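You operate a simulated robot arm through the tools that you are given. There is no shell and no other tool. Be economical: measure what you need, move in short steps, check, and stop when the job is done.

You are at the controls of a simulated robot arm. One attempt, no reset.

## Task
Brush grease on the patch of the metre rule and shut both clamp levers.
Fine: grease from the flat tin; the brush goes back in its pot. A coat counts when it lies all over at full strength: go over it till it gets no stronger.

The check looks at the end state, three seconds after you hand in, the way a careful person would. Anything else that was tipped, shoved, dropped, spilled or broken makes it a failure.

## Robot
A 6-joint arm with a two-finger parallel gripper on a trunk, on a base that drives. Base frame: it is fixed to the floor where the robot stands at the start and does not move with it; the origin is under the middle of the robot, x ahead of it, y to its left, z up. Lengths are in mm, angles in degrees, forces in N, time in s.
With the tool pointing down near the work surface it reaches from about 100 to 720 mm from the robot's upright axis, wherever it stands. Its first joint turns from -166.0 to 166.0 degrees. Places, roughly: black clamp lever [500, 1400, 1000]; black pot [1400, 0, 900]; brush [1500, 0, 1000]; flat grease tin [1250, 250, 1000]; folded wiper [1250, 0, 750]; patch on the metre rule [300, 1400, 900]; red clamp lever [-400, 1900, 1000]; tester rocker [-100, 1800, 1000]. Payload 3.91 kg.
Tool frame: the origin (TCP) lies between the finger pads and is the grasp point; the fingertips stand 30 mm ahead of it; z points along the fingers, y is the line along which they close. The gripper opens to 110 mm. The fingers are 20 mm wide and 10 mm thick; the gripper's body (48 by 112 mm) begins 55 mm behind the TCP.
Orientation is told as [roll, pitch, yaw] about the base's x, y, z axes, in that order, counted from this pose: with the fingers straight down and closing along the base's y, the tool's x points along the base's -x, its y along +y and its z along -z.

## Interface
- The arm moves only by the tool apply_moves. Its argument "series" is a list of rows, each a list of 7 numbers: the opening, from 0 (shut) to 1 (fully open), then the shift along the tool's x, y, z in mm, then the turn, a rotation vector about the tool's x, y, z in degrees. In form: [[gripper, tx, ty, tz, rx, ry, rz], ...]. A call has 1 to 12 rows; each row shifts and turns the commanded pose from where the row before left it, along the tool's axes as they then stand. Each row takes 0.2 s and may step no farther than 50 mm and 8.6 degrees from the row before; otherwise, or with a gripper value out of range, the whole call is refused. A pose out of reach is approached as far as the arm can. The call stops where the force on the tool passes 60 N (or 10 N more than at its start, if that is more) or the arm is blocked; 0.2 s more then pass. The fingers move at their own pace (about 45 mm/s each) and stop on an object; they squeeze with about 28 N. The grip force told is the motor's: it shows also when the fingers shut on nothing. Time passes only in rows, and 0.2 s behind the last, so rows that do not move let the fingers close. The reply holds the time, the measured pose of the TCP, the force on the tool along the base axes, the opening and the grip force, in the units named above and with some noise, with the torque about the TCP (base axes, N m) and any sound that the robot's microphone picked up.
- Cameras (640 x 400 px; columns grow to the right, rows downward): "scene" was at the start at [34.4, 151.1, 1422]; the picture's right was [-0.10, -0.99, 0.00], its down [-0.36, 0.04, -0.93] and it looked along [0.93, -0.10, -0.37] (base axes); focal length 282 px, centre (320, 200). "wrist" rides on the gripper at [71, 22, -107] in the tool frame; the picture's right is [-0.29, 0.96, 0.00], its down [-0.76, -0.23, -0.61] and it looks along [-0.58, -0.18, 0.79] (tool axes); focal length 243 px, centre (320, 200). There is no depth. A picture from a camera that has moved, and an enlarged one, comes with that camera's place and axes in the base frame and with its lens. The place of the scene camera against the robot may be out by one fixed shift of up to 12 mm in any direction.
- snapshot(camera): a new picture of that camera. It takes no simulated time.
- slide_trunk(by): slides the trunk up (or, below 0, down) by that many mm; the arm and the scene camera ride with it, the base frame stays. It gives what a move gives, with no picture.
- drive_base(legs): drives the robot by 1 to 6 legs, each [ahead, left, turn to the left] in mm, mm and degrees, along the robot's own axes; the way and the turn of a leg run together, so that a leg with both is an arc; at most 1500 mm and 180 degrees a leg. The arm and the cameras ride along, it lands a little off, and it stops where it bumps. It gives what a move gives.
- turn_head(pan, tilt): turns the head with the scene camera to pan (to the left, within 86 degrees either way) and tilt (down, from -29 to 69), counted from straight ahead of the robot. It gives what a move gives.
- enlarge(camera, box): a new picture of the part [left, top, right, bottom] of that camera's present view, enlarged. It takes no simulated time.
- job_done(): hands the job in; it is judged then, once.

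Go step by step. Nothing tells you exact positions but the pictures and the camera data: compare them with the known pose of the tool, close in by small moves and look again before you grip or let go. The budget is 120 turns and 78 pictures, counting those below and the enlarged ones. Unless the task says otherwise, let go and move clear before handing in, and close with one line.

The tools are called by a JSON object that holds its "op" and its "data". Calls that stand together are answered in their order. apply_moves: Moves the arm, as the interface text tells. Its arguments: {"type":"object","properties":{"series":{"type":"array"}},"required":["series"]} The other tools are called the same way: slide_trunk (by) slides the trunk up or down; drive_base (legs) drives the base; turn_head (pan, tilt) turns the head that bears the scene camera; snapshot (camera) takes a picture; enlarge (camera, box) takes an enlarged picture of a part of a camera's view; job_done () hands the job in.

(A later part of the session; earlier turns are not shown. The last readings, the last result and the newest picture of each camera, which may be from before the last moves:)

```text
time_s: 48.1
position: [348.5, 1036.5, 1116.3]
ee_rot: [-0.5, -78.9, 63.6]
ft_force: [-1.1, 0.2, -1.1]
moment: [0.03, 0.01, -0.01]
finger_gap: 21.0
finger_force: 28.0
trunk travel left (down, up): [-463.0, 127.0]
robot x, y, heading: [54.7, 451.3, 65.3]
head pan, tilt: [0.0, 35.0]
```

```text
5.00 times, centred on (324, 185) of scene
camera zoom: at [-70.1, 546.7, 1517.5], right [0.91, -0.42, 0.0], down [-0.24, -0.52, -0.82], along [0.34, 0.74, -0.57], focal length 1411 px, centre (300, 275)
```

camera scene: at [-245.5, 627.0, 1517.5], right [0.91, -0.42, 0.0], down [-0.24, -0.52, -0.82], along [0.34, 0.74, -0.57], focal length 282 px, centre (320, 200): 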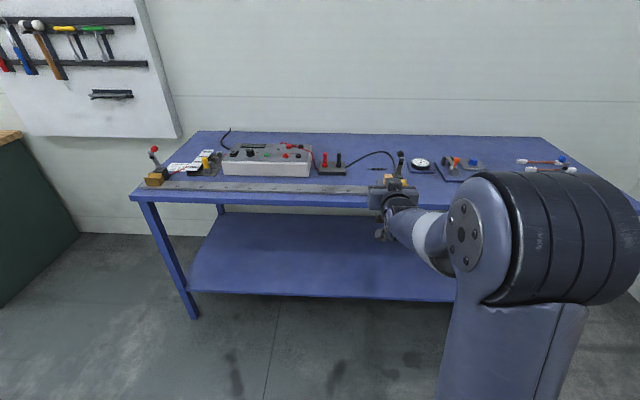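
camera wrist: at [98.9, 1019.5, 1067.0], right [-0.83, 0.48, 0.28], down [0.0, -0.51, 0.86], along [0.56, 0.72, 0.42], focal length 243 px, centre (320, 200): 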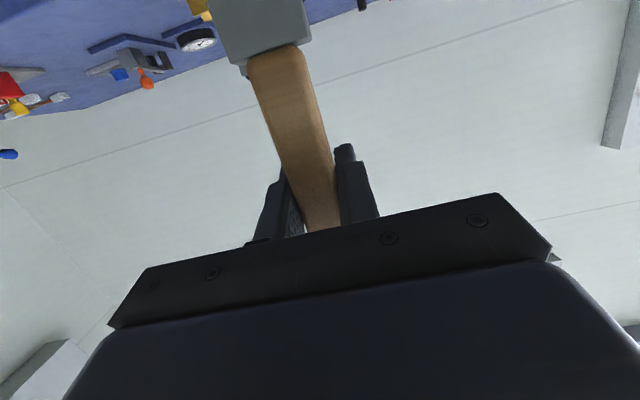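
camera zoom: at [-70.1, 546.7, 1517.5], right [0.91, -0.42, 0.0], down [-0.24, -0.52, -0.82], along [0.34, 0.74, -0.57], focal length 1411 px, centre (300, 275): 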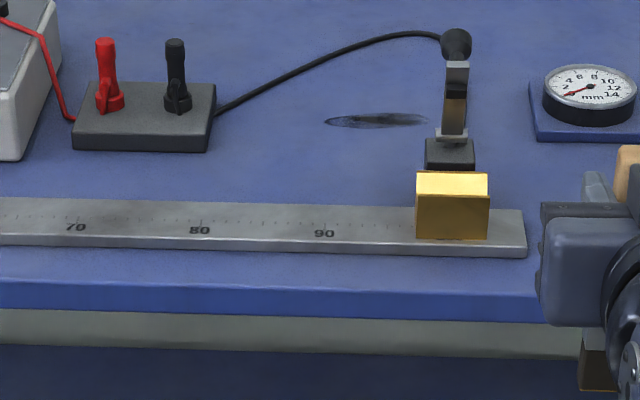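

The bristle tips now show a grease line. I zoom further into the rule to make out the patch.

{"op": "enlarge", "data": {"camera": "scene", "box": [304, 178, 352, 208]}}

{"op": "enlarge", "data": {"camera": "scene", "box": [258, 175, 312, 209]}}

```text
13.33 times, centred on (328, 193) of scene
camera zoom: at [-70.1, 546.7, 1517.5], right [0.91, -0.42, 0.0], down [-0.24, -0.52, -0.82], along [0.34, 0.74, -0.57], focal length 3764 px, centre (213, 293)
```

zoom: 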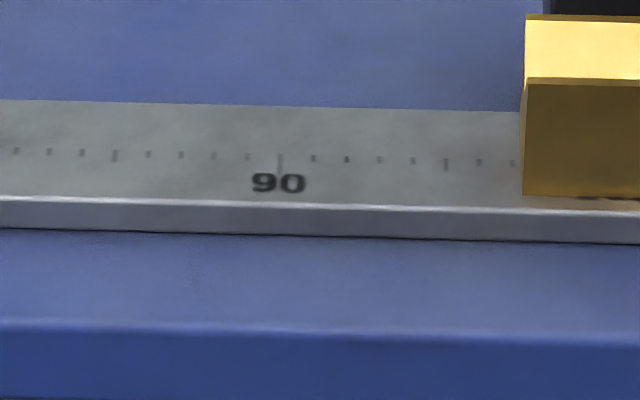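

```text
11.76 times, centred on (285, 192) of scene
camera zoom: at [-70.1, 546.7, 1517.5], right [0.91, -0.42, 0.0], down [-0.24, -0.52, -0.82], along [0.34, 0.74, -0.57], focal length 3321 px, centre (732, 294)
```

zoom: 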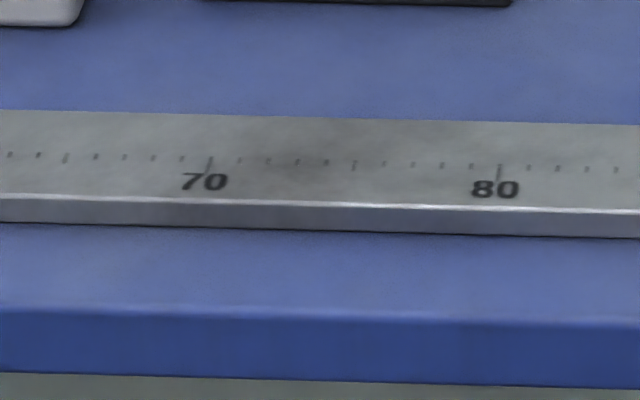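

The patch is hard to see at this range; there is perhaps a faint tint near 72–79. I drive closer and look from a steeper angle.

{"op": "drive_base", "data": {"legs": [[230, 0, 0]]}}

{"op": "turn_head", "data": {"pan": 5, "tilt": 45}}

{"op": "snapshot", "data": {"camera": "scene"}}

```text
time_s: 49.8
position: [441.6, 1249.4, 1116.7]
ee_rot: [-0.4, -79.0, 64.0]
ft_force: [1.2, -0.6, -1.0]
moment: [0.0, 0.03, -0.01]
finger_gap: 20.8
finger_force: 27.3
trunk travel left (down, up): [-463.0, 127.0]
robot x, y, heading: [150.7, 658.2, 65.5]
head pan, tilt: [0.0, 35.0]
```

```text
time_s: 50.5
position: [443.0, 1249.2, 1115.7]
ee_rot: [-0.6, -79.0, 64.0]
ft_force: [-1.1, 0.7, -0.5]
moment: [-0.01, 0.02, 0.0]
finger_gap: 21.3
finger_force: 28.1
trunk travel left (down, up): [-463.0, 127.0]
robot x, y, heading: [153.1, 662.3, 65.6]
head pan, tilt: [5.0, 45.0]
```

```text
34 pictures are left
camera scene: at [17.2, 754.9, 1502.7], right [0.94, -0.33, 0.0], down [-0.24, -0.67, -0.71], along [0.24, 0.67, -0.71], focal length 282 px, centre (320, 200)
```

scene: 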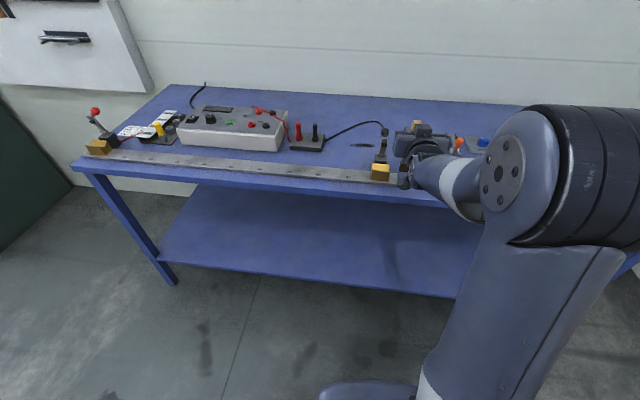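

{"op": "enlarge", "data": {"camera": "scene", "box": [285, 150, 375, 206]}}

```text
7.11 times, centred on (330, 178) of scene
camera zoom: at [17.2, 754.9, 1502.7], right [0.94, -0.33, 0.0], down [-0.24, -0.67, -0.71], along [0.24, 0.67, -0.71], focal length 2007 px, centre (249, 356)
```

zoom: 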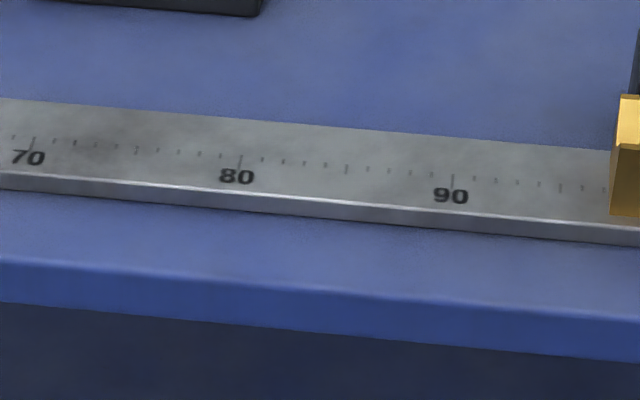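

{"op": "enlarge", "data": {"camera": "scene", "box": [284, 158, 324, 183]}}

{"op": "enlarge", "data": {"camera": "scene", "box": [318, 163, 358, 188]}}

```text
16.00 times, centred on (304, 170) of scene
camera zoom: at [17.2, 754.9, 1502.7], right [0.94, -0.33, 0.0], down [-0.24, -0.67, -0.71], along [0.24, 0.67, -0.71], focal length 4516 px, centre (576, 672)
```

zoom: 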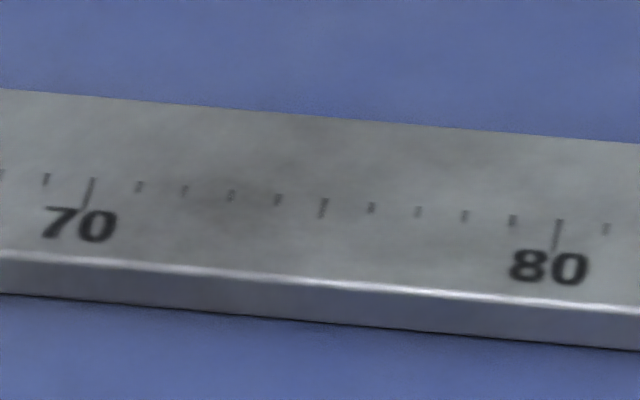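

```text
16.00 times, centred on (338, 176) of scene
camera zoom: at [17.2, 754.9, 1502.7], right [0.94, -0.33, 0.0], down [-0.24, -0.67, -0.71], along [0.24, 0.67, -0.71], focal length 4516 px, centre (32, 592)
```

zoom: 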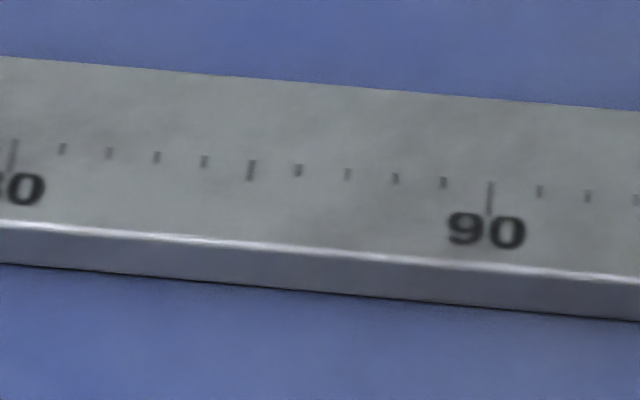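

There is a faint brownish smudge around marks 71–76, which I take as a candidate for the patch. I place the 74 mark at about (204, 1472, ~895) and bring the brush above it.

{"op": "drive_base", "data": {"legs": [[0, 310, 0], [98, 0, 0]]}}

{"op": "turn_head", "data": {"pan": -15, "tilt": 45}}

{"op": "snapshot", "data": {"camera": "scene"}}

```text
time_s: 53.4
position: [196.7, 1469.5, 1115.9]
ee_rot: [-0.5, -79.0, 64.3]
ft_force: [0.7, 0.3, -0.8]
moment: [-0.02, 0.04, 0.04]
finger_gap: 21.1
finger_force: 28.3
trunk travel left (down, up): [-463.0, 127.0]
robot x, y, heading: [-88.8, 878.9, 66.0]
head pan, tilt: [5.0, 45.0]
```

```text
time_s: 54.2
position: [197.1, 1470.3, 1116.8]
ee_rot: [-0.5, -78.9, 64.3]
ft_force: [-0.4, 0.3, 0.3]
moment: [0.02, -0.01, 0.0]
finger_gap: 21.3
finger_force: 28.1
trunk travel left (down, up): [-463.0, 127.0]
robot x, y, heading: [-88.9, 881.0, 65.9]
head pan, tilt: [-15.0, 45.0]
```

```text
30 pictures are left
camera scene: at [-200.9, 959.1, 1502.6], right [0.78, -0.63, 0.0], down [-0.45, -0.55, -0.71], along [0.45, 0.55, -0.71], focal length 282 px, centre (320, 200)
```

scene: 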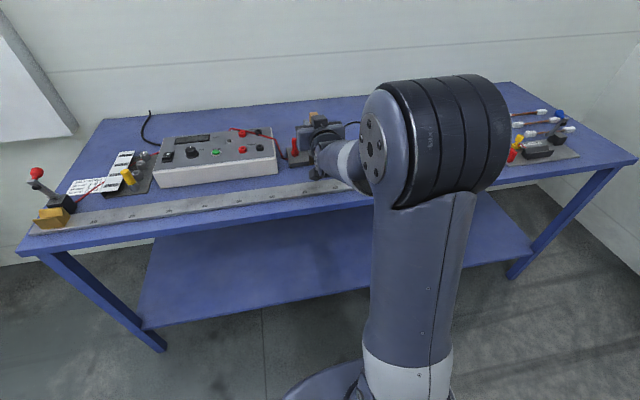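

{"op": "enlarge", "data": {"camera": "scene", "box": [262, 145, 358, 205]}}

```text
6.67 times, centred on (310, 175) of scene
camera zoom: at [-200.9, 959.1, 1502.6], right [0.78, -0.63, 0.0], down [-0.45, -0.55, -0.71], along [0.45, 0.55, -0.71], focal length 1882 px, centre (387, 367)
```

zoom: 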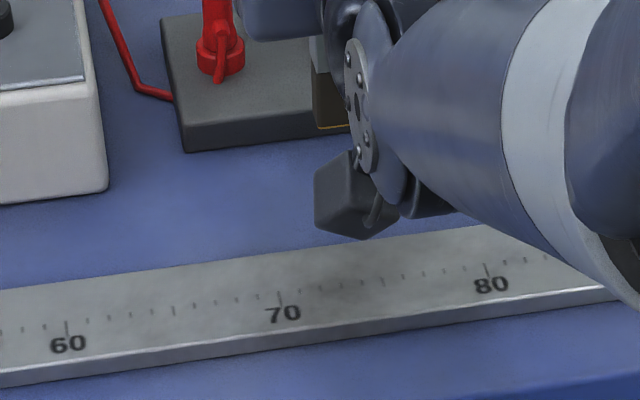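

The brush bottom is at z ≈ 1000, above the rule's front half near mark 74. I lower most of the way, a touch forward, then look.

{"op": "apply_moves", "data": {"series": [[0, 29, 0, 10, 0, 0, 0], [0, 29, 0, 10, 0, 0, 0], [0, 24, 0, 7, 0, 0, 0], [0, 0, 0, 0, 0, 0, 0]]}}

{"op": "enlarge", "data": {"camera": "scene", "box": [278, 160, 358, 210]}}

```text
time_s: 55.2
position: [202.6, 1477.0, 1030.4]
ee_rot: [-0.6, -79.0, 64.3]
ft_force: [0.1, 0.1, 0.6]
moment: [-0.02, -0.01, 0.01]
finger_gap: 21.0
finger_force: 28.1
trunk travel left (down, up): [-463.0, 127.0]
robot x, y, heading: [-92.0, 879.5, 65.7]
head pan, tilt: [-15.0, 45.0]
```

```text
8.00 times, centred on (318, 185) of scene
camera zoom: at [-200.7, 959.2, 1502.6], right [0.78, -0.63, 0.0], down [-0.45, -0.55, -0.71], along [0.45, 0.55, -0.71], focal length 2258 px, centre (336, 320)
```

zoom: 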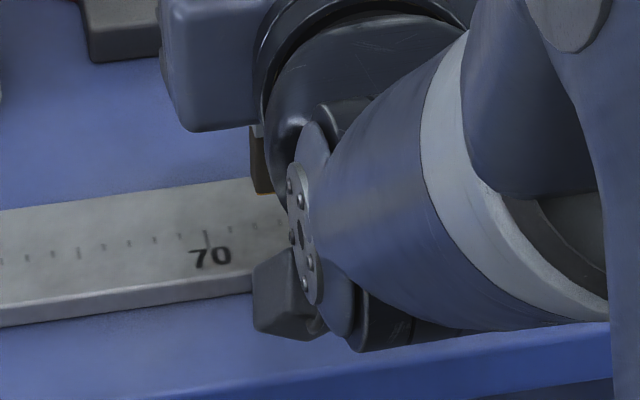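

The bristles are just above the rule at mark ~72. I lower slowly until light contact.

{"op": "apply_moves", "data": {"series": [[0, 4.9, 0, 1, 0, 0, 0], [0, 2.95, 0, 0.6, 0, 0, 0], [0, 2.95, 0, 0.6, 0, 0, 0], [0, 0, 0, 0, 0, 0, 0]]}}

```text
time_s: 56.2
position: [201.9, 1477.8, 1019.8]
ee_rot: [-0.5, -79.0, 64.3]
ft_force: [0.1, -0.8, -0.4]
moment: [-0.02, 0.03, 0.01]
finger_gap: 21.6
finger_force: 27.6
trunk travel left (down, up): [-463.0, 127.0]
robot x, y, heading: [-90.5, 881.1, 66.2]
head pan, tilt: [-15.0, 45.0]
```

{"op": "apply_moves", "data": {"series": [[0, 2.95, 0, 0.6, 0, 0, 0], [0, 2.95, 0, 0.6, 0, 0, 0], [0, 0, 0, 0, 0, 0, 0]]}}

```text
time_s: 57.0
position: [201.1, 1479.5, 1013.5]
ee_rot: [-0.5, -79.0, 64.3]
ft_force: [1.0, 0.0, -2.0]
moment: [-0.02, -0.02, 0.0]
finger_gap: 21.1
finger_force: 28.0
trunk travel left (down, up): [-463.0, 127.0]
robot x, y, heading: [-88.4, 878.4, 66.0]
head pan, tilt: [-15.0, 45.0]
```

{"op": "apply_moves", "data": {"series": [[0, 2.95, 0, 0.6, 0, 0, 0], [0, 1.95, 0, 0.4, 0, 0, 0], [0, 0, 0, 0, 0, 0, 0]]}}

{"op": "enlarge", "data": {"camera": "scene", "box": [278, 160, 358, 210]}}

```text
time_s: 57.8
position: [200.8, 1479.8, 1009.0]
ee_rot: [-0.5, -78.9, 64.3]
ft_force: [0.1, 0.1, -0.3]
moment: [-0.02, 0.04, 0.0]
finger_gap: 20.9
finger_force: 28.0
trunk travel left (down, up): [-463.0, 127.0]
robot x, y, heading: [-91.4, 879.0, 65.9]
head pan, tilt: [-15.0, 45.0]
```

```text
8.00 times, centred on (318, 185) of scene
camera zoom: at [-200.8, 959.1, 1502.6], right [0.78, -0.63, 0.0], down [-0.45, -0.55, -0.71], along [0.45, 0.55, -0.71], focal length 2258 px, centre (336, 320)
```

zoom: 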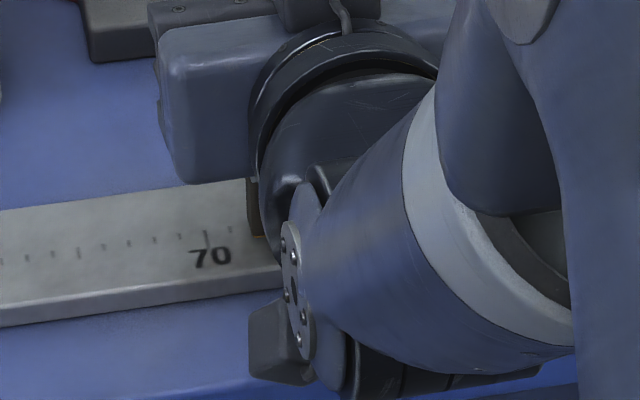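

{"op": "apply_moves", "data": {"series": [[0, 1.95, 0, 0.4, 0, 0, 0], [0, 1.95, 0, 0.4, 0, 0, 0], [0, 1.95, 0, 0.4, 0, 0, 0], [0, 0, 0, 0, 0, 0, 0]]}}

```text
time_s: 58.8
position: [201.0, 1479.2, 1005.8]
ee_rot: [-0.5, -79.7, 64.3]
ft_force: [-0.7, 0.1, 25.9]
moment: [-0.2, 0.08, -0.01]
finger_gap: 21.3
finger_force: 28.0
trunk travel left (down, up): [-463.0, 127.0]
robot x, y, heading: [-92.3, 882.7, 65.9]
head pan, tilt: [-15.0, 45.0]
```

Contact at TCP z ≈ 1006. I ease to a light press, stroke along the rule and see what appears.

{"op": "apply_moves", "data": {"series": [[0, -1.4, 0, -0.3, 0, 0, 0], [0, 0, 10, 0, 0, 0, 0], [0, 0, 10, 0, 0, 0, 0], [0, 0, 10, 0, 0, 0, 0], [0, 0, -10, 0, 0, 0, 0], [0, 0, -10, 0, 0, 0, 0], [0, 0, -10, 0, 0, 0, 0], [0, 0, -10, 0, 0, 0, 0], [0, 0, -10, 0, 0, 0, 0], [0, 0, -10, 0, 0, 0, 0], [0, 0, -10, 0, 0, 0, 0], [0, 0, -10, 0, 0, 0, 0]]}}

{"op": "enlarge", "data": {"camera": "scene", "box": [278, 160, 358, 210]}}

```text
time_s: 61.4
position: [247.5, 1456.5, 1004.1]
ee_rot: [-0.6, -79.0, 64.3]
ft_force: [0.6, 0.4, -0.8]
moment: [0.04, -0.01, 0.02]
finger_gap: 21.0
finger_force: 28.1
trunk travel left (down, up): [-463.0, 127.0]
robot x, y, heading: [-91.6, 881.6, 65.9]
head pan, tilt: [-15.0, 45.0]
```

```text
8.00 times, centred on (318, 185) of scene
camera zoom: at [-200.7, 959.0, 1502.6], right [0.78, -0.63, 0.0], down [-0.45, -0.55, -0.71], along [0.45, 0.55, -0.71], focal length 2258 px, centre (336, 320)
```

zoom: 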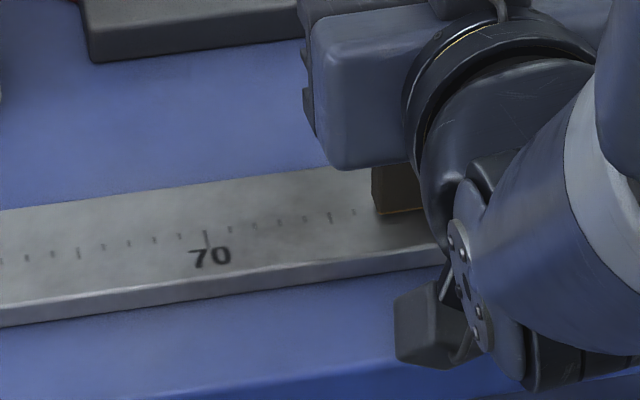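

No grease mark appeared between 68 and 76, so the smudge was likely just texture. I press again and continue toward the higher marks.

{"op": "apply_moves", "data": {"series": [[0, 1.5, 0, 0.3, 0, 0, 0], [0, 1, 0, 0.2, 0, 0, 0], [0, 0, 0, 0, 0, 0, 0]]}}

```text
time_s: 62.2
position: [246.0, 1458.1, 1002.4]
ee_rot: [-0.5, -79.2, 64.3]
ft_force: [-0.2, 0.7, 3.2]
moment: [0.02, -0.02, -0.02]
finger_gap: 21.3
finger_force: 27.6
trunk travel left (down, up): [-463.0, 127.0]
robot x, y, heading: [-91.6, 882.7, 65.8]
head pan, tilt: [-15.0, 45.0]
```

{"op": "apply_moves", "data": {"series": [[0, 1, 0, 0.2, 0, 0, 0], [0, 0, -10, 0, 0, 0, 0], [0, 0, -10, 0, 0, 0, 0], [0, 0, -10, 0, 0, 0, 0], [0, 0, -10, 0, 0, 0, 0], [0, 0, -10, 0, 0, 0, 0], [0, 0, -10, 0, 0, 0, 0], [0, 0, -10, 0, 0, 0, 0]]}}

{"op": "enlarge", "data": {"camera": "scene", "box": [288, 155, 384, 215]}}

```text
time_s: 64.0
position: [307.3, 1427.0, 1002.0]
ee_rot: [-0.7, -79.1, 64.4]
ft_force: [-1.6, 0.7, 10.2]
moment: [0.02, 0.15, 0.02]
finger_gap: 21.3
finger_force: 27.9
trunk travel left (down, up): [-463.0, 127.0]
robot x, y, heading: [-93.9, 877.7, 66.2]
head pan, tilt: [-15.0, 45.0]
```

```text
6.67 times, centred on (336, 185) of scene
camera zoom: at [-201.7, 958.4, 1502.6], right [0.78, -0.63, 0.0], down [-0.45, -0.55, -0.71], along [0.45, 0.55, -0.71], focal length 1882 px, centre (213, 300)
```

zoom: 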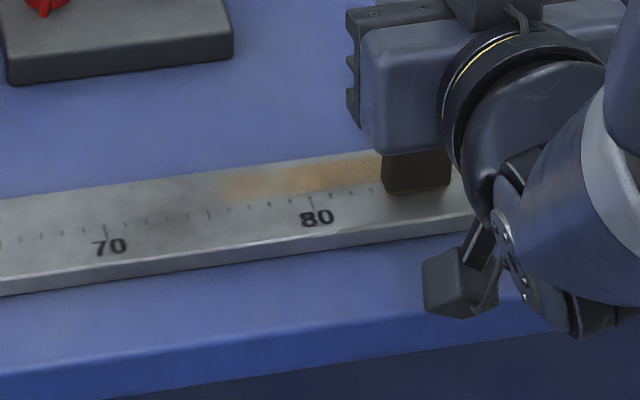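

Grease is showing: the patch starts at about mark 76 and extends right, with only the back strip covered so far. I continue right to find its end.

{"op": "apply_moves", "data": {"series": [[0, 0, -10, 0, 0, 0, 0], [0, 0, -10, 0, 0, 0, 0], [0, 0, -10, 0, 0, 0, 0], [0, 0, -10, 0, 0, 0, 0], [0, 0, -10, 0, 0, 0, 0]]}}

{"op": "enlarge", "data": {"camera": "scene", "box": [298, 150, 394, 210]}}

```text
time_s: 65.2
position: [354.2, 1405.5, 1002.5]
ee_rot: [-0.6, -79.1, 64.4]
ft_force: [-2.0, 0.9, 10.3]
moment: [0.08, 0.13, -0.02]
finger_gap: 21.1
finger_force: 27.4
trunk travel left (down, up): [-463.0, 127.0]
robot x, y, heading: [-89.8, 878.4, 65.8]
head pan, tilt: [-15.0, 45.0]
```

```text
6.67 times, centred on (346, 180) of scene
camera zoom: at [-201.8, 958.4, 1502.6], right [0.78, -0.63, 0.0], down [-0.45, -0.55, -0.71], along [0.45, 0.55, -0.71], focal length 1882 px, centre (147, 333)
```

zoom: 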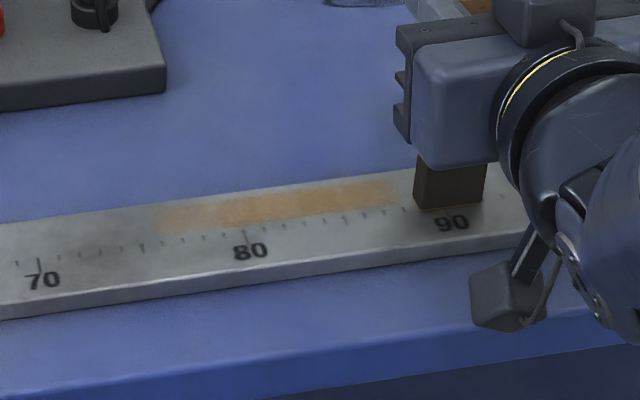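

The patch runs from about mark 76 to 87/88 and the brush did its back half. I shift 15 mm toward me and stroke back over the front half.

{"op": "apply_moves", "data": {"series": [[0, 2.8, 0, -14.7, 0, 0, 0], [0, 0, 12, 0, 0, 0, 0], [0, 0, 12, 0, 0, 0, 0], [0, 0, 12, 0, 0, 0, 0], [0, 0, 12, 0, 0, 0, 0], [0, 0, 12, 0, 0, 0, 0], [0, 0, 12, 0, 0, 0, 0], [0, 0, 12, 0, 0, 0, 0], [0, 0, 12, 0, 0, 0, 0], [0, 0, 12, 0, 0, 0, 0], [0, 0, 12, 0, 0, 0, 0], [0, 0, 12, 0, 0, 0, 0]]}}

{"op": "apply_moves", "data": {"series": [[0, 0, -12, 0, 0, 0, 0], [0, 0, -12, 0, 0, 0, 0], [0, 0, -12, 0, 0, 0, 0], [0, 0, -12, 0, 0, 0, 0], [0, 0, -12, 0, 0, 0, 0], [0, 0, -12, 0, 0, 0, 0], [0, 0, -12, 0, 0, 0, 0], [0, 0, -12, 0, 0, 0, 0], [0, 0, -12, 0, 0, 0, 0], [0, 0, -12, 0, 0, 0, 0], [0, 0, -12, 0, 0, 0, 0]]}}

{"op": "enlarge", "data": {"camera": "scene", "box": [298, 150, 394, 210]}}

```text
time_s: 67.8
position: [229.1, 1447.3, 1001.5]
ee_rot: [-0.4, -79.2, 64.2]
ft_force: [4.8, -0.5, 17.6]
moment: [-0.11, -0.24, 0.01]
finger_gap: 21.2
finger_force: 27.8
trunk travel left (down, up): [-463.0, 127.0]
robot x, y, heading: [-93.4, 882.3, 66.0]
head pan, tilt: [-15.0, 45.0]
```

```text
time_s: 70.2
position: [348.6, 1389.7, 1001.3]
ee_rot: [-0.7, -79.0, 64.4]
ft_force: [-0.9, -0.3, 7.4]
moment: [-0.02, 0.03, 0.01]
finger_gap: 21.3
finger_force: 27.5
trunk travel left (down, up): [-463.0, 127.0]
robot x, y, heading: [-88.1, 880.7, 65.8]
head pan, tilt: [-15.0, 45.0]
```

```text
6.67 times, centred on (346, 180) of scene
camera zoom: at [-201.4, 958.6, 1502.6], right [0.78, -0.63, 0.0], down [-0.45, -0.55, -0.71], along [0.45, 0.55, -0.71], focal length 1882 px, centre (147, 333)
```

zoom: 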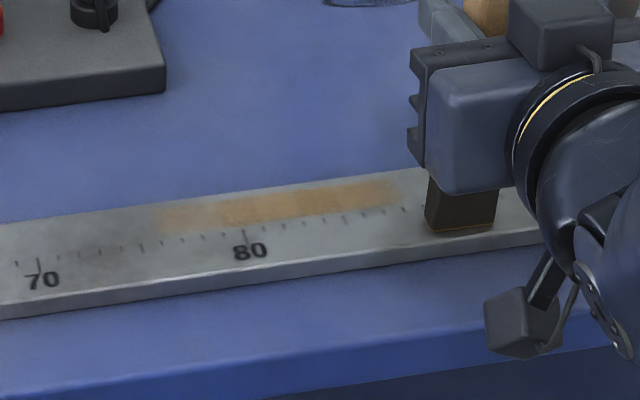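

The front strip took no grease while the brush is still loaded, so the patch is just the back strip between 76 and 88. I go back over that strip, at two offsets, several passes.

{"op": "apply_moves", "data": {"series": [[0, -2.8, 0, 14.7, 0, 0, 0], [0, 0, 12, 0, 0, 0, 0], [0, 0, 12, 0, 0, 0, 0], [0, 0, 12, 0, 0, 0, 0], [0, 0, 12, 0, 0, 0, 0], [0, 0, 12, 0, 0, 0, 0], [0, 0, 12, 0, 0, 0, 0], [0, 0, 12, 0, 0, 0, 0], [0, 0, 12, 0, 0, 0, 0], [0, 0, 12, 0, 0, 0, 0], [0, 0, 12, 0, 0, 0, 0], [0, 0, 12, 0, 0, 0, 0]]}}

{"op": "apply_moves", "data": {"series": [[0, -1.2, 0, 5.9, 0, 0, 0], [0, 0, -12, 0, 0, 0, 0], [0, 0, -12, 0, 0, 0, 0], [0, 0, -12, 0, 0, 0, 0], [0, 0, -12, 0, 0, 0, 0], [0, 0, -12, 0, 0, 0, 0], [0, 0, -12, 0, 0, 0, 0], [0, 0, -12, 0, 0, 0, 0], [0, 0, -12, 0, 0, 0, 0], [0, 0, -12, 0, 0, 0, 0], [0, 0, -12, 0, 0, 0, 0], [0, 0, -12, 0, 0, 0, 0]]}}

{"op": "enlarge", "data": {"camera": "scene", "box": [298, 150, 394, 210]}}

```text
time_s: 72.8
position: [233.9, 1462.1, 999.6]
ee_rot: [-0.4, -79.1, 64.3]
ft_force: [1.3, -0.2, 6.6]
moment: [0.01, -0.1, -0.05]
finger_gap: 21.1
finger_force: 28.1
trunk travel left (down, up): [-463.0, 127.0]
robot x, y, heading: [-91.5, 883.7, 65.6]
head pan, tilt: [-15.0, 45.0]
```

```text
time_s: 75.4
position: [357.3, 1409.0, 1001.7]
ee_rot: [-0.5, -79.1, 64.3]
ft_force: [-0.3, 1.0, 4.6]
moment: [0.0, -0.04, 0.04]
finger_gap: 21.4
finger_force: 28.5
trunk travel left (down, up): [-463.0, 127.0]
robot x, y, heading: [-87.6, 880.6, 65.7]
head pan, tilt: [-15.0, 45.0]
```

```text
6.67 times, centred on (346, 180) of scene
camera zoom: at [-201.1, 958.8, 1502.6], right [0.78, -0.63, 0.0], down [-0.45, -0.55, -0.71], along [0.45, 0.55, -0.71], focal length 1882 px, centre (147, 333)
```

zoom: 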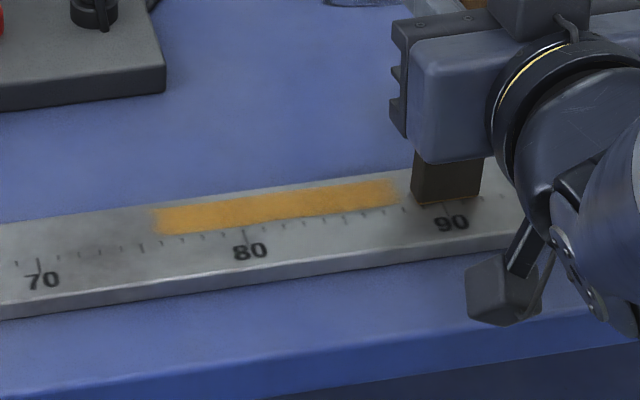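

The patch is now clearly and evenly orange from 75.5 to 87. I go over it a few more passes to see whether it gets stronger.

{"op": "apply_moves", "data": {"series": [[0, 0.8, 12, -2, 0, 0, 0], [0, 0, 12, 0, 0, 0, 0], [0, 0, 12, 0, 0, 0, 0], [0, 0, 12, 0, 0, 0, 0], [0, 0, 12, 0, 0, 0, 0], [0, 0, 12, 0, 0, 0, 0], [0, 0, 12, 0, 0, 0, 0], [0, 0, 12, 0, 0, 0, 0], [0, 0, 12, 0, 0, 0, 0], [0, 0, 12, 0, 0, 0, 0], [0, 0, 12, 0, 0, 0, 0], [0, 0, 8, 0, 0, 0, 0]]}}

{"op": "apply_moves", "data": {"series": [[0, 0, -12, 0, 0, 0, 0], [0, 0, -12, 0, 0, 0, 0], [0, 0, -12, 0, 0, 0, 0], [0, 0, -12, 0, 0, 0, 0], [0, 0, -12, 0, 0, 0, 0], [0, 0, -12, 0, 0, 0, 0], [0, 0, -12, 0, 0, 0, 0], [0, 0, -12, 0, 0, 0, 0], [0, 0, -12, 0, 0, 0, 0], [0, 0, -12, 0, 0, 0, 0], [0, 0, -12, 0, 0, 0, 0], [0, 0, -8, 0, 0, 0, 0]]}}

{"op": "enlarge", "data": {"camera": "scene", "box": [298, 150, 394, 210]}}

```text
time_s: 78.0
position: [230.6, 1469.0, 1000.1]
ee_rot: [-0.3, -79.1, 63.9]
ft_force: [2.3, -0.1, 9.5]
moment: [-0.04, -0.2, -0.03]
finger_gap: 21.1
finger_force: 27.2
trunk travel left (down, up): [-463.0, 127.0]
robot x, y, heading: [-90.3, 881.7, 65.8]
head pan, tilt: [-15.0, 45.0]
```

```text
time_s: 80.6
position: [356.5, 1408.2, 1000.8]
ee_rot: [-0.5, -79.0, 64.2]
ft_force: [-0.7, -0.6, 3.9]
moment: [0.04, 0.04, -0.02]
finger_gap: 21.4
finger_force: 28.2
trunk travel left (down, up): [-463.0, 127.0]
robot x, y, heading: [-89.1, 881.9, 66.0]
head pan, tilt: [-15.0, 45.0]
```

```text
6.67 times, centred on (346, 180) of scene
camera zoom: at [-201.0, 958.8, 1502.6], right [0.78, -0.63, 0.0], down [-0.45, -0.55, -0.71], along [0.45, 0.55, -0.71], focal length 1882 px, centre (147, 333)
```

zoom: 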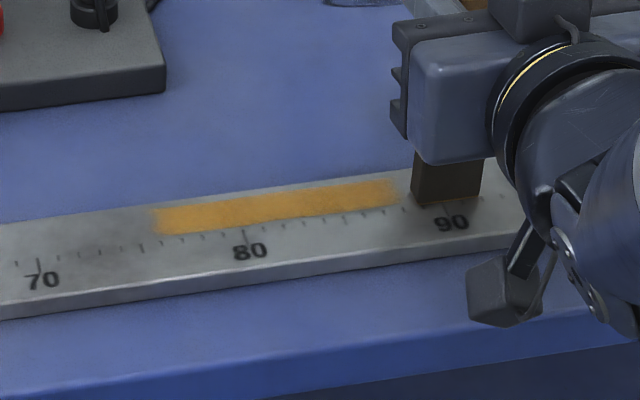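

The coat did not get stronger with the extra passes. I lift off, retreat, and take one close look at it.

{"op": "slide_trunk", "data": {"by": 70}}

{"op": "drive_base", "data": {"legs": [[-120, 0, 0]]}}

{"op": "enlarge", "data": {"camera": "scene", "box": [310, 135, 374, 175]}}

```text
time_s: 81.7
position: [356.3, 1408.6, 1070.6]
ee_rot: [-0.4, -79.0, 64.1]
ft_force: [0.4, -0.2, -0.2]
moment: [0.04, -0.01, 0.03]
finger_gap: 21.4
finger_force: 28.3
trunk travel left (down, up): [-533.0, 57.0]
robot x, y, heading: [-92.7, 877.6, 66.3]
head pan, tilt: [-15.0, 45.0]
```

```text
time_s: 82.9
position: [304.5, 1298.6, 1072.3]
ee_rot: [-0.5, -79.0, 64.5]
ft_force: [-0.6, -0.4, 0.1]
moment: [-0.01, -0.02, 0.0]
finger_gap: 21.5
finger_force: 28.0
trunk travel left (down, up): [-533.0, 57.0]
robot x, y, heading: [-143.1, 771.0, 66.1]
head pan, tilt: [-15.0, 45.0]
```

```text
10.00 times, centred on (342, 155) of scene
camera zoom: at [-250.7, 847.2, 1572.7], right [0.78, -0.63, 0.0], down [-0.44, -0.55, -0.71], along [0.44, 0.55, -0.71], focal length 2823 px, centre (100, 650)
```

zoom: 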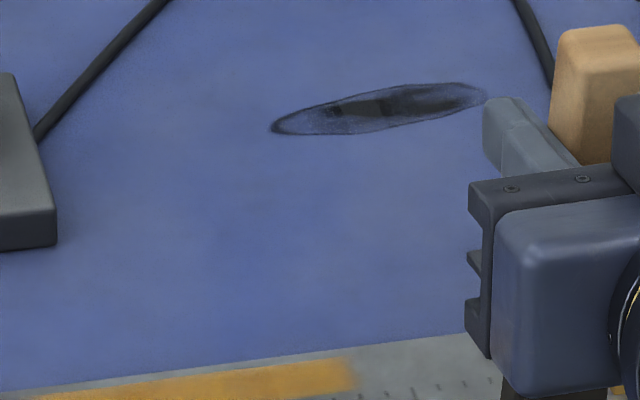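

{"op": "enlarge", "data": {"camera": "scene", "box": [300, 158, 364, 198]}}

```text
10.00 times, centred on (332, 178) of scene
camera zoom: at [-250.7, 847.2, 1572.7], right [0.78, -0.63, 0.0], down [-0.44, -0.55, -0.71], along [0.44, 0.55, -0.71], focal length 2823 px, centre (200, 420)
```

zoom: 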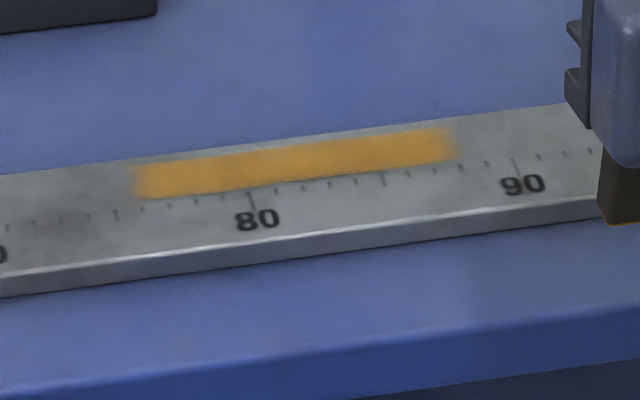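

The coat is even and full. Now I take the brush back: turn away from the table and drive to a waypoint in front of the shelf, right of the pot line.

{"op": "drive_base", "data": {"legs": [[-100, 0, 0], [0, 0, -93.5]]}}

```text
time_s: 88.0
position: [331.5, 212.6, 1070.5]
ee_rot: [-0.5, -79.1, -27.9]
ft_force: [0.0, 0.5, -0.3]
moment: [0.0, 0.02, 0.0]
finger_gap: 21.3
finger_force: 28.4
trunk travel left (down, up): [-533.0, 57.0]
robot x, y, heading: [-177.4, 679.2, -26.1]
head pan, tilt: [-15.0, 45.0]
```

{"op": "drive_base", "data": {"legs": [[0, 0, -1.1], [748, 216, 0]]}}

{"op": "slide_trunk", "data": {"by": -30}}

{"op": "turn_head", "data": {"pan": -15, "tilt": 30}}

{"op": "snapshot", "data": {"camera": "scene"}}

```text
time_s: 92.5
position: [1083.2, 51.4, 1069.4]
ee_rot: [-0.5, -78.9, -29.3]
ft_force: [-0.7, 0.0, -1.0]
moment: [-0.01, 0.02, 0.05]
finger_gap: 21.3
finger_force: 28.0
trunk travel left (down, up): [-533.0, 57.0]
robot x, y, heading: [582.2, 529.7, -27.6]
head pan, tilt: [-15.0, 45.0]
```

```text
time_s: 93.3
position: [1082.6, 51.1, 1040.7]
ee_rot: [-0.4, -78.9, -29.4]
ft_force: [-0.5, 0.3, 0.4]
moment: [0.0, 0.03, 0.01]
finger_gap: 21.6
finger_force: 28.5
trunk travel left (down, up): [-503.0, 87.0]
robot x, y, heading: [583.6, 528.7, -27.5]
head pan, tilt: [-15.0, 45.0]
```

```text
time_s: 94.0
position: [1083.0, 52.4, 1039.6]
ee_rot: [-0.5, -79.1, -29.4]
ft_force: [-0.3, -0.3, -0.3]
moment: [0.01, -0.01, -0.01]
finger_gap: 21.5
finger_force: 28.0
trunk travel left (down, up): [-503.0, 87.0]
robot x, y, heading: [582.6, 530.6, -27.8]
head pan, tilt: [-15.0, 30.0]
```

```text
18 pictures are left
camera scene: at [670.0, 639.2, 1565.2], right [-0.68, -0.74, 0.0], down [-0.37, 0.34, -0.87], along [0.64, -0.59, -0.5], focal length 282 px, centre (320, 200)
```

scene: 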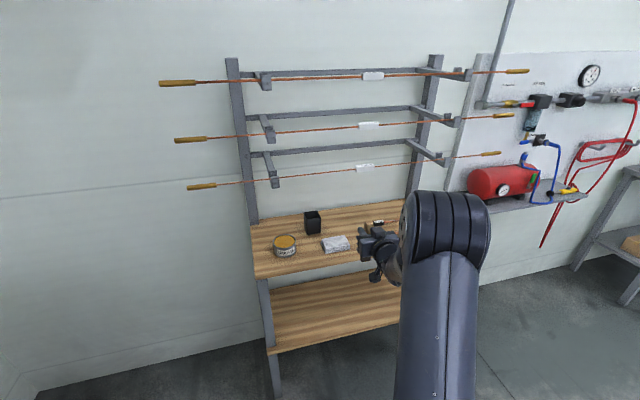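

The shelf is undisturbed. I drive in under the rail to the right of the pot, then look at the brush and pot.

{"op": "drive_base", "data": {"legs": [[303, 4, 0]]}}

{"op": "turn_head", "data": {"pan": -20, "tilt": 40}}

{"op": "snapshot", "data": {"camera": "scene"}}

```text
time_s: 96.1
position: [1356.9, -81.5, 1041.0]
ee_rot: [-0.5, -79.0, -29.1]
ft_force: [-0.5, 0.7, -0.7]
moment: [-0.03, 0.0, -0.02]
finger_gap: 21.2
finger_force: 27.9
trunk travel left (down, up): [-503.0, 87.0]
robot x, y, heading: [849.2, 391.5, -27.3]
head pan, tilt: [-15.0, 30.0]
```

```text
time_s: 96.8
position: [1356.0, -83.1, 1039.6]
ee_rot: [-0.5, -79.0, -29.0]
ft_force: [0.5, 0.7, -0.2]
moment: [-0.01, 0.03, -0.02]
finger_gap: 21.3
finger_force: 27.9
trunk travel left (down, up): [-503.0, 87.0]
robot x, y, heading: [856.2, 391.8, -27.4]
head pan, tilt: [-20.0, 40.0]
```

```text
17 pictures are left
camera scene: at [930.8, 501.6, 1550.0], right [-0.74, -0.68, 0.0], down [-0.44, 0.47, -0.77], along [0.52, -0.56, -0.64], focal length 282 px, centre (320, 200)
```

scene: 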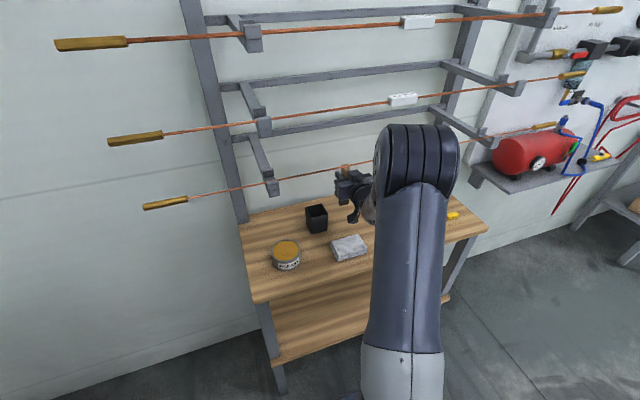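

Good side view. I raise the brush above the rim and enlarge to check rail clearance and brush tip.

{"op": "slide_trunk", "data": {"by": 37}}

{"op": "enlarge", "data": {"camera": "scene", "box": [295, 165, 391, 225]}}

```text
time_s: 97.6
position: [1356.7, -82.2, 1077.6]
ee_rot: [-0.5, -78.9, -29.0]
ft_force: [-0.7, -0.7, -0.9]
moment: [0.02, 0.04, 0.0]
finger_gap: 21.2
finger_force: 28.3
trunk travel left (down, up): [-540.0, 50.0]
robot x, y, heading: [855.4, 392.5, -27.4]
head pan, tilt: [-20.0, 40.0]
```

```text
6.67 times, centred on (343, 195) of scene
camera zoom: at [930.9, 501.6, 1586.9], right [-0.74, -0.68, 0.0], down [-0.44, 0.47, -0.77], along [0.52, -0.56, -0.64], focal length 1882 px, centre (167, 233)
```

zoom: 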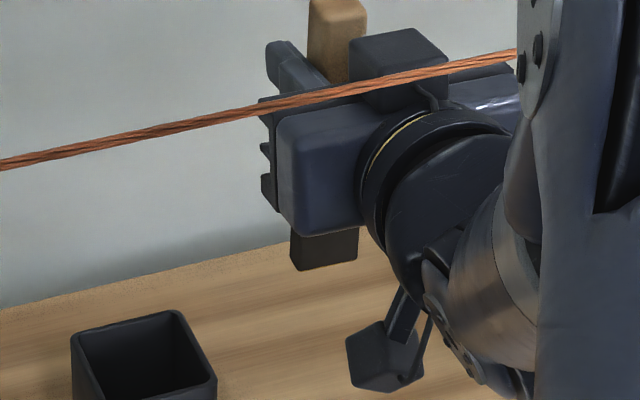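

The tip hangs at about z 967, clear of the rim (~942). I shift left over the pot.

{"op": "drive_base", "data": {"legs": [[0, 98, 0]]}}

{"op": "enlarge", "data": {"camera": "scene", "box": [295, 165, 391, 225]}}

```text
time_s: 98.8
position: [1401.5, 4.1, 1077.5]
ee_rot: [-0.6, -78.9, -29.0]
ft_force: [-0.6, 0.0, -1.3]
moment: [0.02, 0.04, 0.01]
finger_gap: 21.2
finger_force: 27.6
trunk travel left (down, up): [-540.0, 50.0]
robot x, y, heading: [899.5, 478.9, -27.6]
head pan, tilt: [-20.0, 40.0]
```

```text
6.67 times, centred on (343, 195) of scene
camera zoom: at [976.4, 589.3, 1586.9], right [-0.74, -0.68, 0.0], down [-0.43, 0.47, -0.77], along [0.52, -0.56, -0.64], focal length 1882 px, centre (167, 233)
```

zoom: 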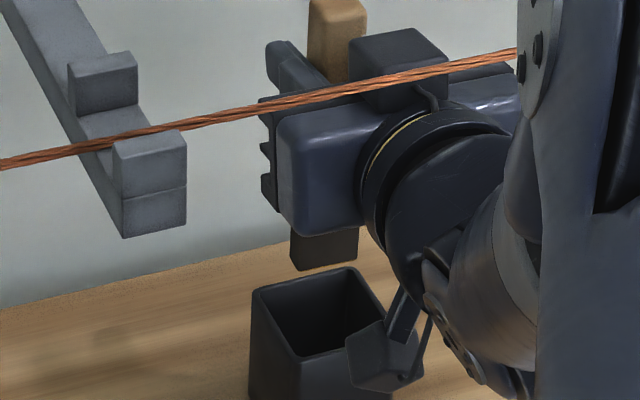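

The brush is centred over the pot opening. I nudge 3 mm back and lower into it, watching force.

{"op": "apply_moves", "data": {"series": [[0, 0.6, 0, -2.9, 0, 0, 0], [0, 14.7, 0, 2.9, 0, 0, 0], [0, 14.7, 0, 2.9, 0, 0, 0], [0, 9.8, 0, 1.9, 0, 0, 0], [0, 0, 0, 0, 0, 0, 0]]}}

{"op": "enlarge", "data": {"camera": "scene", "box": [295, 170, 391, 230]}}

```text
time_s: 100.0
position: [1398.7, 6.6, 1038.7]
ee_rot: [-0.6, -79.1, -29.0]
ft_force: [0.0, 0.5, 0.1]
moment: [0.01, -0.02, -0.01]
finger_gap: 21.1
finger_force: 28.0
trunk travel left (down, up): [-540.0, 50.0]
robot x, y, heading: [895.6, 477.4, -27.5]
head pan, tilt: [-20.0, 40.0]
```

```text
6.67 times, centred on (343, 200) of scene
camera zoom: at [976.3, 589.0, 1586.9], right [-0.74, -0.68, 0.0], down [-0.43, 0.47, -0.77], along [0.52, -0.56, -0.64], focal length 1882 px, centre (167, 200)
```

zoom: 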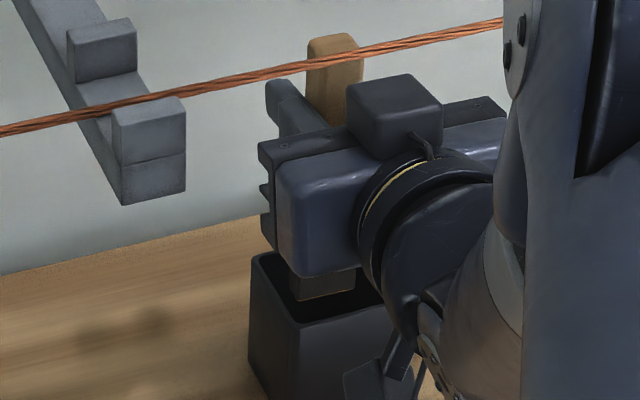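

The bristles are inside the rim. I lower on.

{"op": "apply_moves", "data": {"series": [[0, 14.7, 0, 2.9, 0, 0, 0], [0, 14.7, 0, 2.9, 0, 0, 0], [0, 9.8, 0, 1.9, 0, 0, 0], [0, 9.8, 0, 1.9, 0, 0, 0], [0, 0, 0, 0, 0, 0, 0]]}}

```text
time_s: 101.2
position: [1398.9, 4.7, 988.2]
ee_rot: [-0.5, -79.1, -29.0]
ft_force: [0.5, 0.1, -0.1]
moment: [0.02, 0.0, 0.01]
finger_gap: 21.4
finger_force: 28.1
trunk travel left (down, up): [-540.0, 50.0]
robot x, y, heading: [897.8, 484.6, -27.4]
head pan, tilt: [-20.0, 40.0]
```

{"op": "apply_moves", "data": {"series": [[0, 3.9, 0, 0.8, 0, 0, 0], [0, 2.9, 0, 0.6, 0, 0, 0], [0, 2, 0, 0.4, 0, 0, 0], [0, 0, 0, 0, 0, 0, 0]]}}

```text
time_s: 102.2
position: [1399.8, 5.4, 978.4]
ee_rot: [-0.4, -79.0, -29.0]
ft_force: [0.5, -0.2, 0.1]
moment: [-0.04, 0.02, -0.02]
finger_gap: 21.3
finger_force: 27.9
trunk travel left (down, up): [-540.0, 50.0]
robot x, y, heading: [899.4, 480.2, -27.7]
head pan, tilt: [-20.0, 40.0]
```

{"op": "apply_moves", "data": {"series": [[0, 2, 0, 0.4, 0, 0, 0], [0, 2, 0, 0.4, 0, 0, 0], [0, 2, 0, 0.4, 0, 0, 0], [0, 0, 0, 0, 0, 0, 0]]}}

```text
time_s: 103.2
position: [1398.7, 6.2, 973.5]
ee_rot: [-0.6, -79.1, -29.0]
ft_force: [-0.6, 0.3, 2.4]
moment: [-0.03, 0.0, 0.03]
finger_gap: 21.3
finger_force: 27.5
trunk travel left (down, up): [-540.0, 50.0]
robot x, y, heading: [899.8, 480.5, -27.2]
head pan, tilt: [-20.0, 40.0]
```

The brush just touches the pot floor. I open the fingers, wait, and draw straight back.

{"op": "apply_moves", "data": {"series": [[0.25, 0, 0, 0, 0, 0, 0], [0.5, 0, 0, 0, 0, 0, 0], [0.7, 0, 0, 0, 0, 0, 0], [0.7, 0, 0, 0, 0, 0, 0], [0.7, 0, 0, 0, 0, 0, 0], [0.7, -3, 0, -20, 0, 0, 0], [0.7, -8, 0, -40, 0, 0, 0], [0.7, 0, 0, 0, 0, 0, 0]]}}

{"op": "drive_base", "data": {"legs": [[-450, 0, 0]]}}

{"op": "snapshot", "data": {"camera": "scene"}}

```text
time_s: 105.0
position: [1350.7, 33.9, 994.1]
ee_rot: [-0.4, -79.2, -29.0]
ft_force: [0.0, 0.7, 0.4]
moment: [0.01, 0.03, 0.03]
finger_gap: 77.2
finger_force: 0.1
trunk travel left (down, up): [-540.0, 50.0]
robot x, y, heading: [901.0, 481.5, -27.5]
head pan, tilt: [-20.0, 40.0]
```

```text
time_s: 107.7
position: [953.9, 242.0, 993.9]
ee_rot: [-0.4, -79.1, -28.9]
ft_force: [-0.4, -0.5, 0.0]
moment: [-0.03, 0.0, -0.03]
finger_gap: 77.1
finger_force: 0.0
trunk travel left (down, up): [-540.0, 50.0]
robot x, y, heading: [499.9, 684.9, -27.2]
head pan, tilt: [-20.0, 40.0]
```

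```text
13 pictures are left
camera scene: at [577.6, 795.4, 1586.9], right [-0.73, -0.68, 0.0], down [-0.44, 0.47, -0.77], along [0.52, -0.56, -0.64], focal length 282 px, centre (320, 200)
```

scene: 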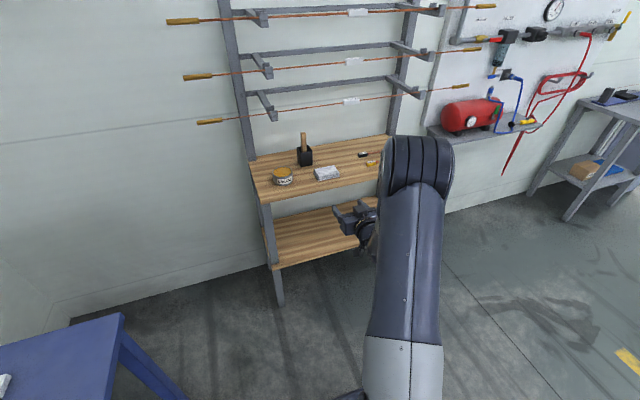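

The brush stands in its pot again. Next the black lever: its ball is near (461, 1408, 1036) with the pivot below it, and it swings forward and down over the brass saddle. I drive over with the gripper ready.

{"op": "drive_base", "data": {"legs": [[-504, -339, 0], [0, 0, 92.9]]}}

{"op": "apply_moves", "data": {"series": [[1, -20, 0, -3, 0, 0, 0], [1, -23, 0, -3, 0, 0, 0], [1, 0, 0, 0, 0, 7, 0], [1, 0, 0, 0, 0, 0, 0]]}}

```text
time_s: 115.0
position: [317.8, 1088.4, 994.6]
ee_rot: [-0.5, -79.0, 63.6]
ft_force: [-0.5, -0.3, 0.0]
moment: [0.01, 0.01, 0.0]
finger_gap: 77.0
finger_force: 0.1
trunk travel left (down, up): [-540.0, 50.0]
robot x, y, heading: [-103.2, 614.9, 65.1]
head pan, tilt: [-20.0, 40.0]
```

```text
time_s: 116.0
position: [319.3, 1090.3, 1038.0]
ee_rot: [-0.4, -72.0, 63.5]
ft_force: [0.4, 0.0, 0.0]
moment: [-0.04, -0.03, 0.0]
finger_gap: 110.0
finger_force: 0.1
trunk travel left (down, up): [-540.0, 50.0]
robot x, y, heading: [-110.8, 619.7, 65.0]
head pan, tilt: [-20.0, 40.0]
```

{"op": "drive_base", "data": {"legs": [[190, 5, 0]]}}

{"op": "snapshot", "data": {"camera": "wrist"}}

{"op": "enlarge", "data": {"camera": "scene", "box": [250, 80, 410, 180]}}

```text
time_s: 117.5
position: [392.8, 1263.1, 1037.3]
ee_rot: [-0.3, -72.0, 63.5]
ft_force: [0.0, 0.5, 0.5]
moment: [0.0, 0.01, 0.02]
finger_gap: 110.2
finger_force: 0.1
trunk travel left (down, up): [-540.0, 50.0]
robot x, y, heading: [-29.8, 790.4, 65.1]
head pan, tilt: [-20.0, 40.0]
```

```text
12 pictures are left
camera wrist: at [318.2, 1162.0, 1003.1], right [-0.81, 0.51, 0.27], down [0.05, -0.41, 0.91], along [0.58, 0.75, 0.31], focal length 243 px, centre (320, 200)
```

wrist: 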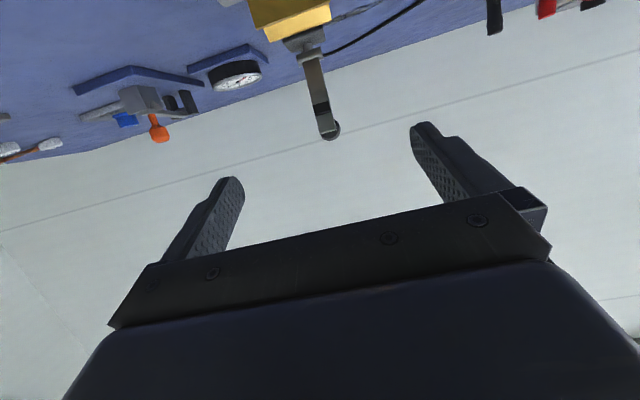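

```text
4.00 times, centred on (330, 130) of scene
camera zoom: at [-134.9, 868.2, 1586.9], right [0.71, -0.7, 0.0], down [-0.45, -0.46, -0.77], along [0.54, 0.54, -0.64], focal length 1129 px, centre (280, 480)
```

zoom: 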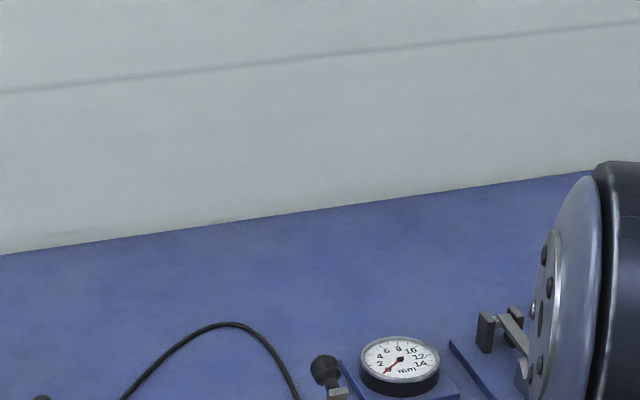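

The wrist view shows the black ball at about (470, 1418, 1024), centred between the fingers, with the pivot about 90 mm below it. I drive 108 mm closer and check.

{"op": "drive_base", "data": {"legs": [[108, 0, 0]]}}

{"op": "snapshot", "data": {"camera": "wrist"}}

```text
time_s: 118.7
position: [437.9, 1364.0, 1038.5]
ee_rot: [-0.2, -72.0, 63.6]
ft_force: [-0.4, -0.3, 0.3]
moment: [0.02, 0.01, 0.0]
finger_gap: 110.0
finger_force: 0.0
trunk travel left (down, up): [-540.0, 50.0]
robot x, y, heading: [14.8, 887.9, 65.2]
head pan, tilt: [-20.0, 40.0]
```

```text
10 pictures are left
camera wrist: at [363.3, 1262.7, 1003.1], right [-0.81, 0.51, 0.27], down [0.05, -0.41, 0.91], along [0.58, 0.76, 0.31], focal length 243 px, centre (320, 200)
```

wrist: 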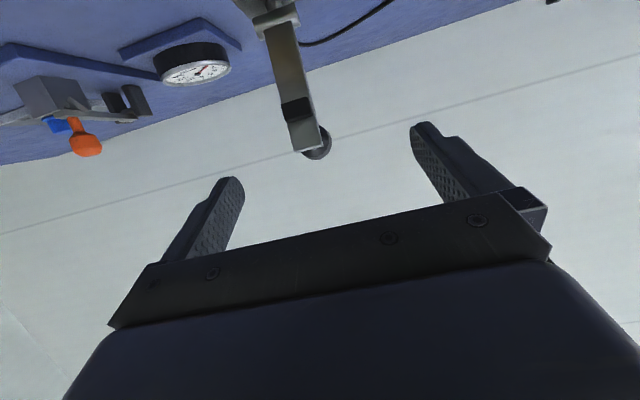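

The ball is between the fingers, about 70 mm ahead at z ≈ 1021. I advance around it and look.

{"op": "apply_moves", "data": {"series": [[1, -2, -1, 20, 0, 0, 0], [1, -2, -1, 20, 0, 0, 0], [1, -2, -1, 20, 0, 0, 0], [1, 0, 0, 0, 0, 0, 0]]}}

{"op": "snapshot", "data": {"camera": "wrist"}}

```text
time_s: 119.7
position: [466.9, 1416.4, 1026.7]
ee_rot: [-0.2, -72.0, 63.4]
ft_force: [0.1, 0.1, 0.7]
moment: [0.01, -0.02, 0.02]
finger_gap: 109.6
finger_force: 0.0
trunk travel left (down, up): [-540.0, 50.0]
robot x, y, heading: [11.3, 891.6, 65.4]
head pan, tilt: [-20.0, 40.0]
```

```text
9 pictures are left
camera wrist: at [391.8, 1314.1, 992.1], right [-0.81, 0.51, 0.27], down [0.05, -0.41, 0.91], along [0.58, 0.76, 0.31], focal length 243 px, centre (320, 200)
```

wrist: 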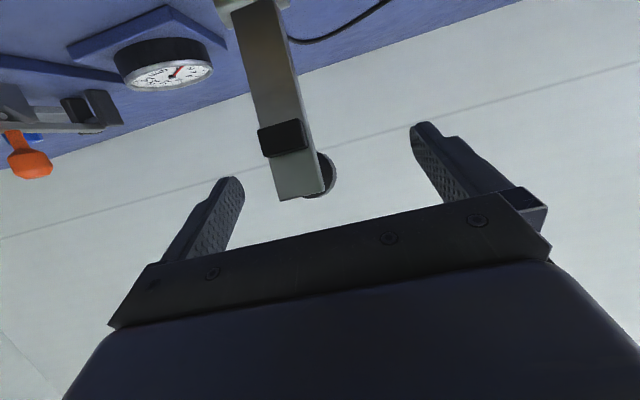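

The lever bar's top is right at the grasp point, ~8 mm to the right, the ball just behind it. I centre on it, drop a little and grip it.

{"op": "apply_moves", "data": {"series": [[1, 6, -8, 5, 0, 0, 0], [0.5, 0, 0, 0, 0, 0, 0], [0.2, 0, 0, 0, 0, 0, 0], [0, 0, 0, 0, 0, 0, 0], [0, 0, 0, 0, 0, 0, 0], [0, 0, 0, 0, 0, 0, 0], [0, 0, 0, 0, 0, 0, 0]]}}

```text
time_s: 121.3
position: [470.4, 1418.6, 1018.0]
ee_rot: [-0.6, -72.0, 64.2]
ft_force: [-25.0, 9.5, -0.9]
moment: [0.12, 0.26, -0.7]
finger_gap: 24.9
finger_force: 38.0
trunk travel left (down, up): [-540.0, 50.0]
robot x, y, heading: [14.7, 892.9, 65.3]
head pan, tilt: [-20.0, 40.0]
```

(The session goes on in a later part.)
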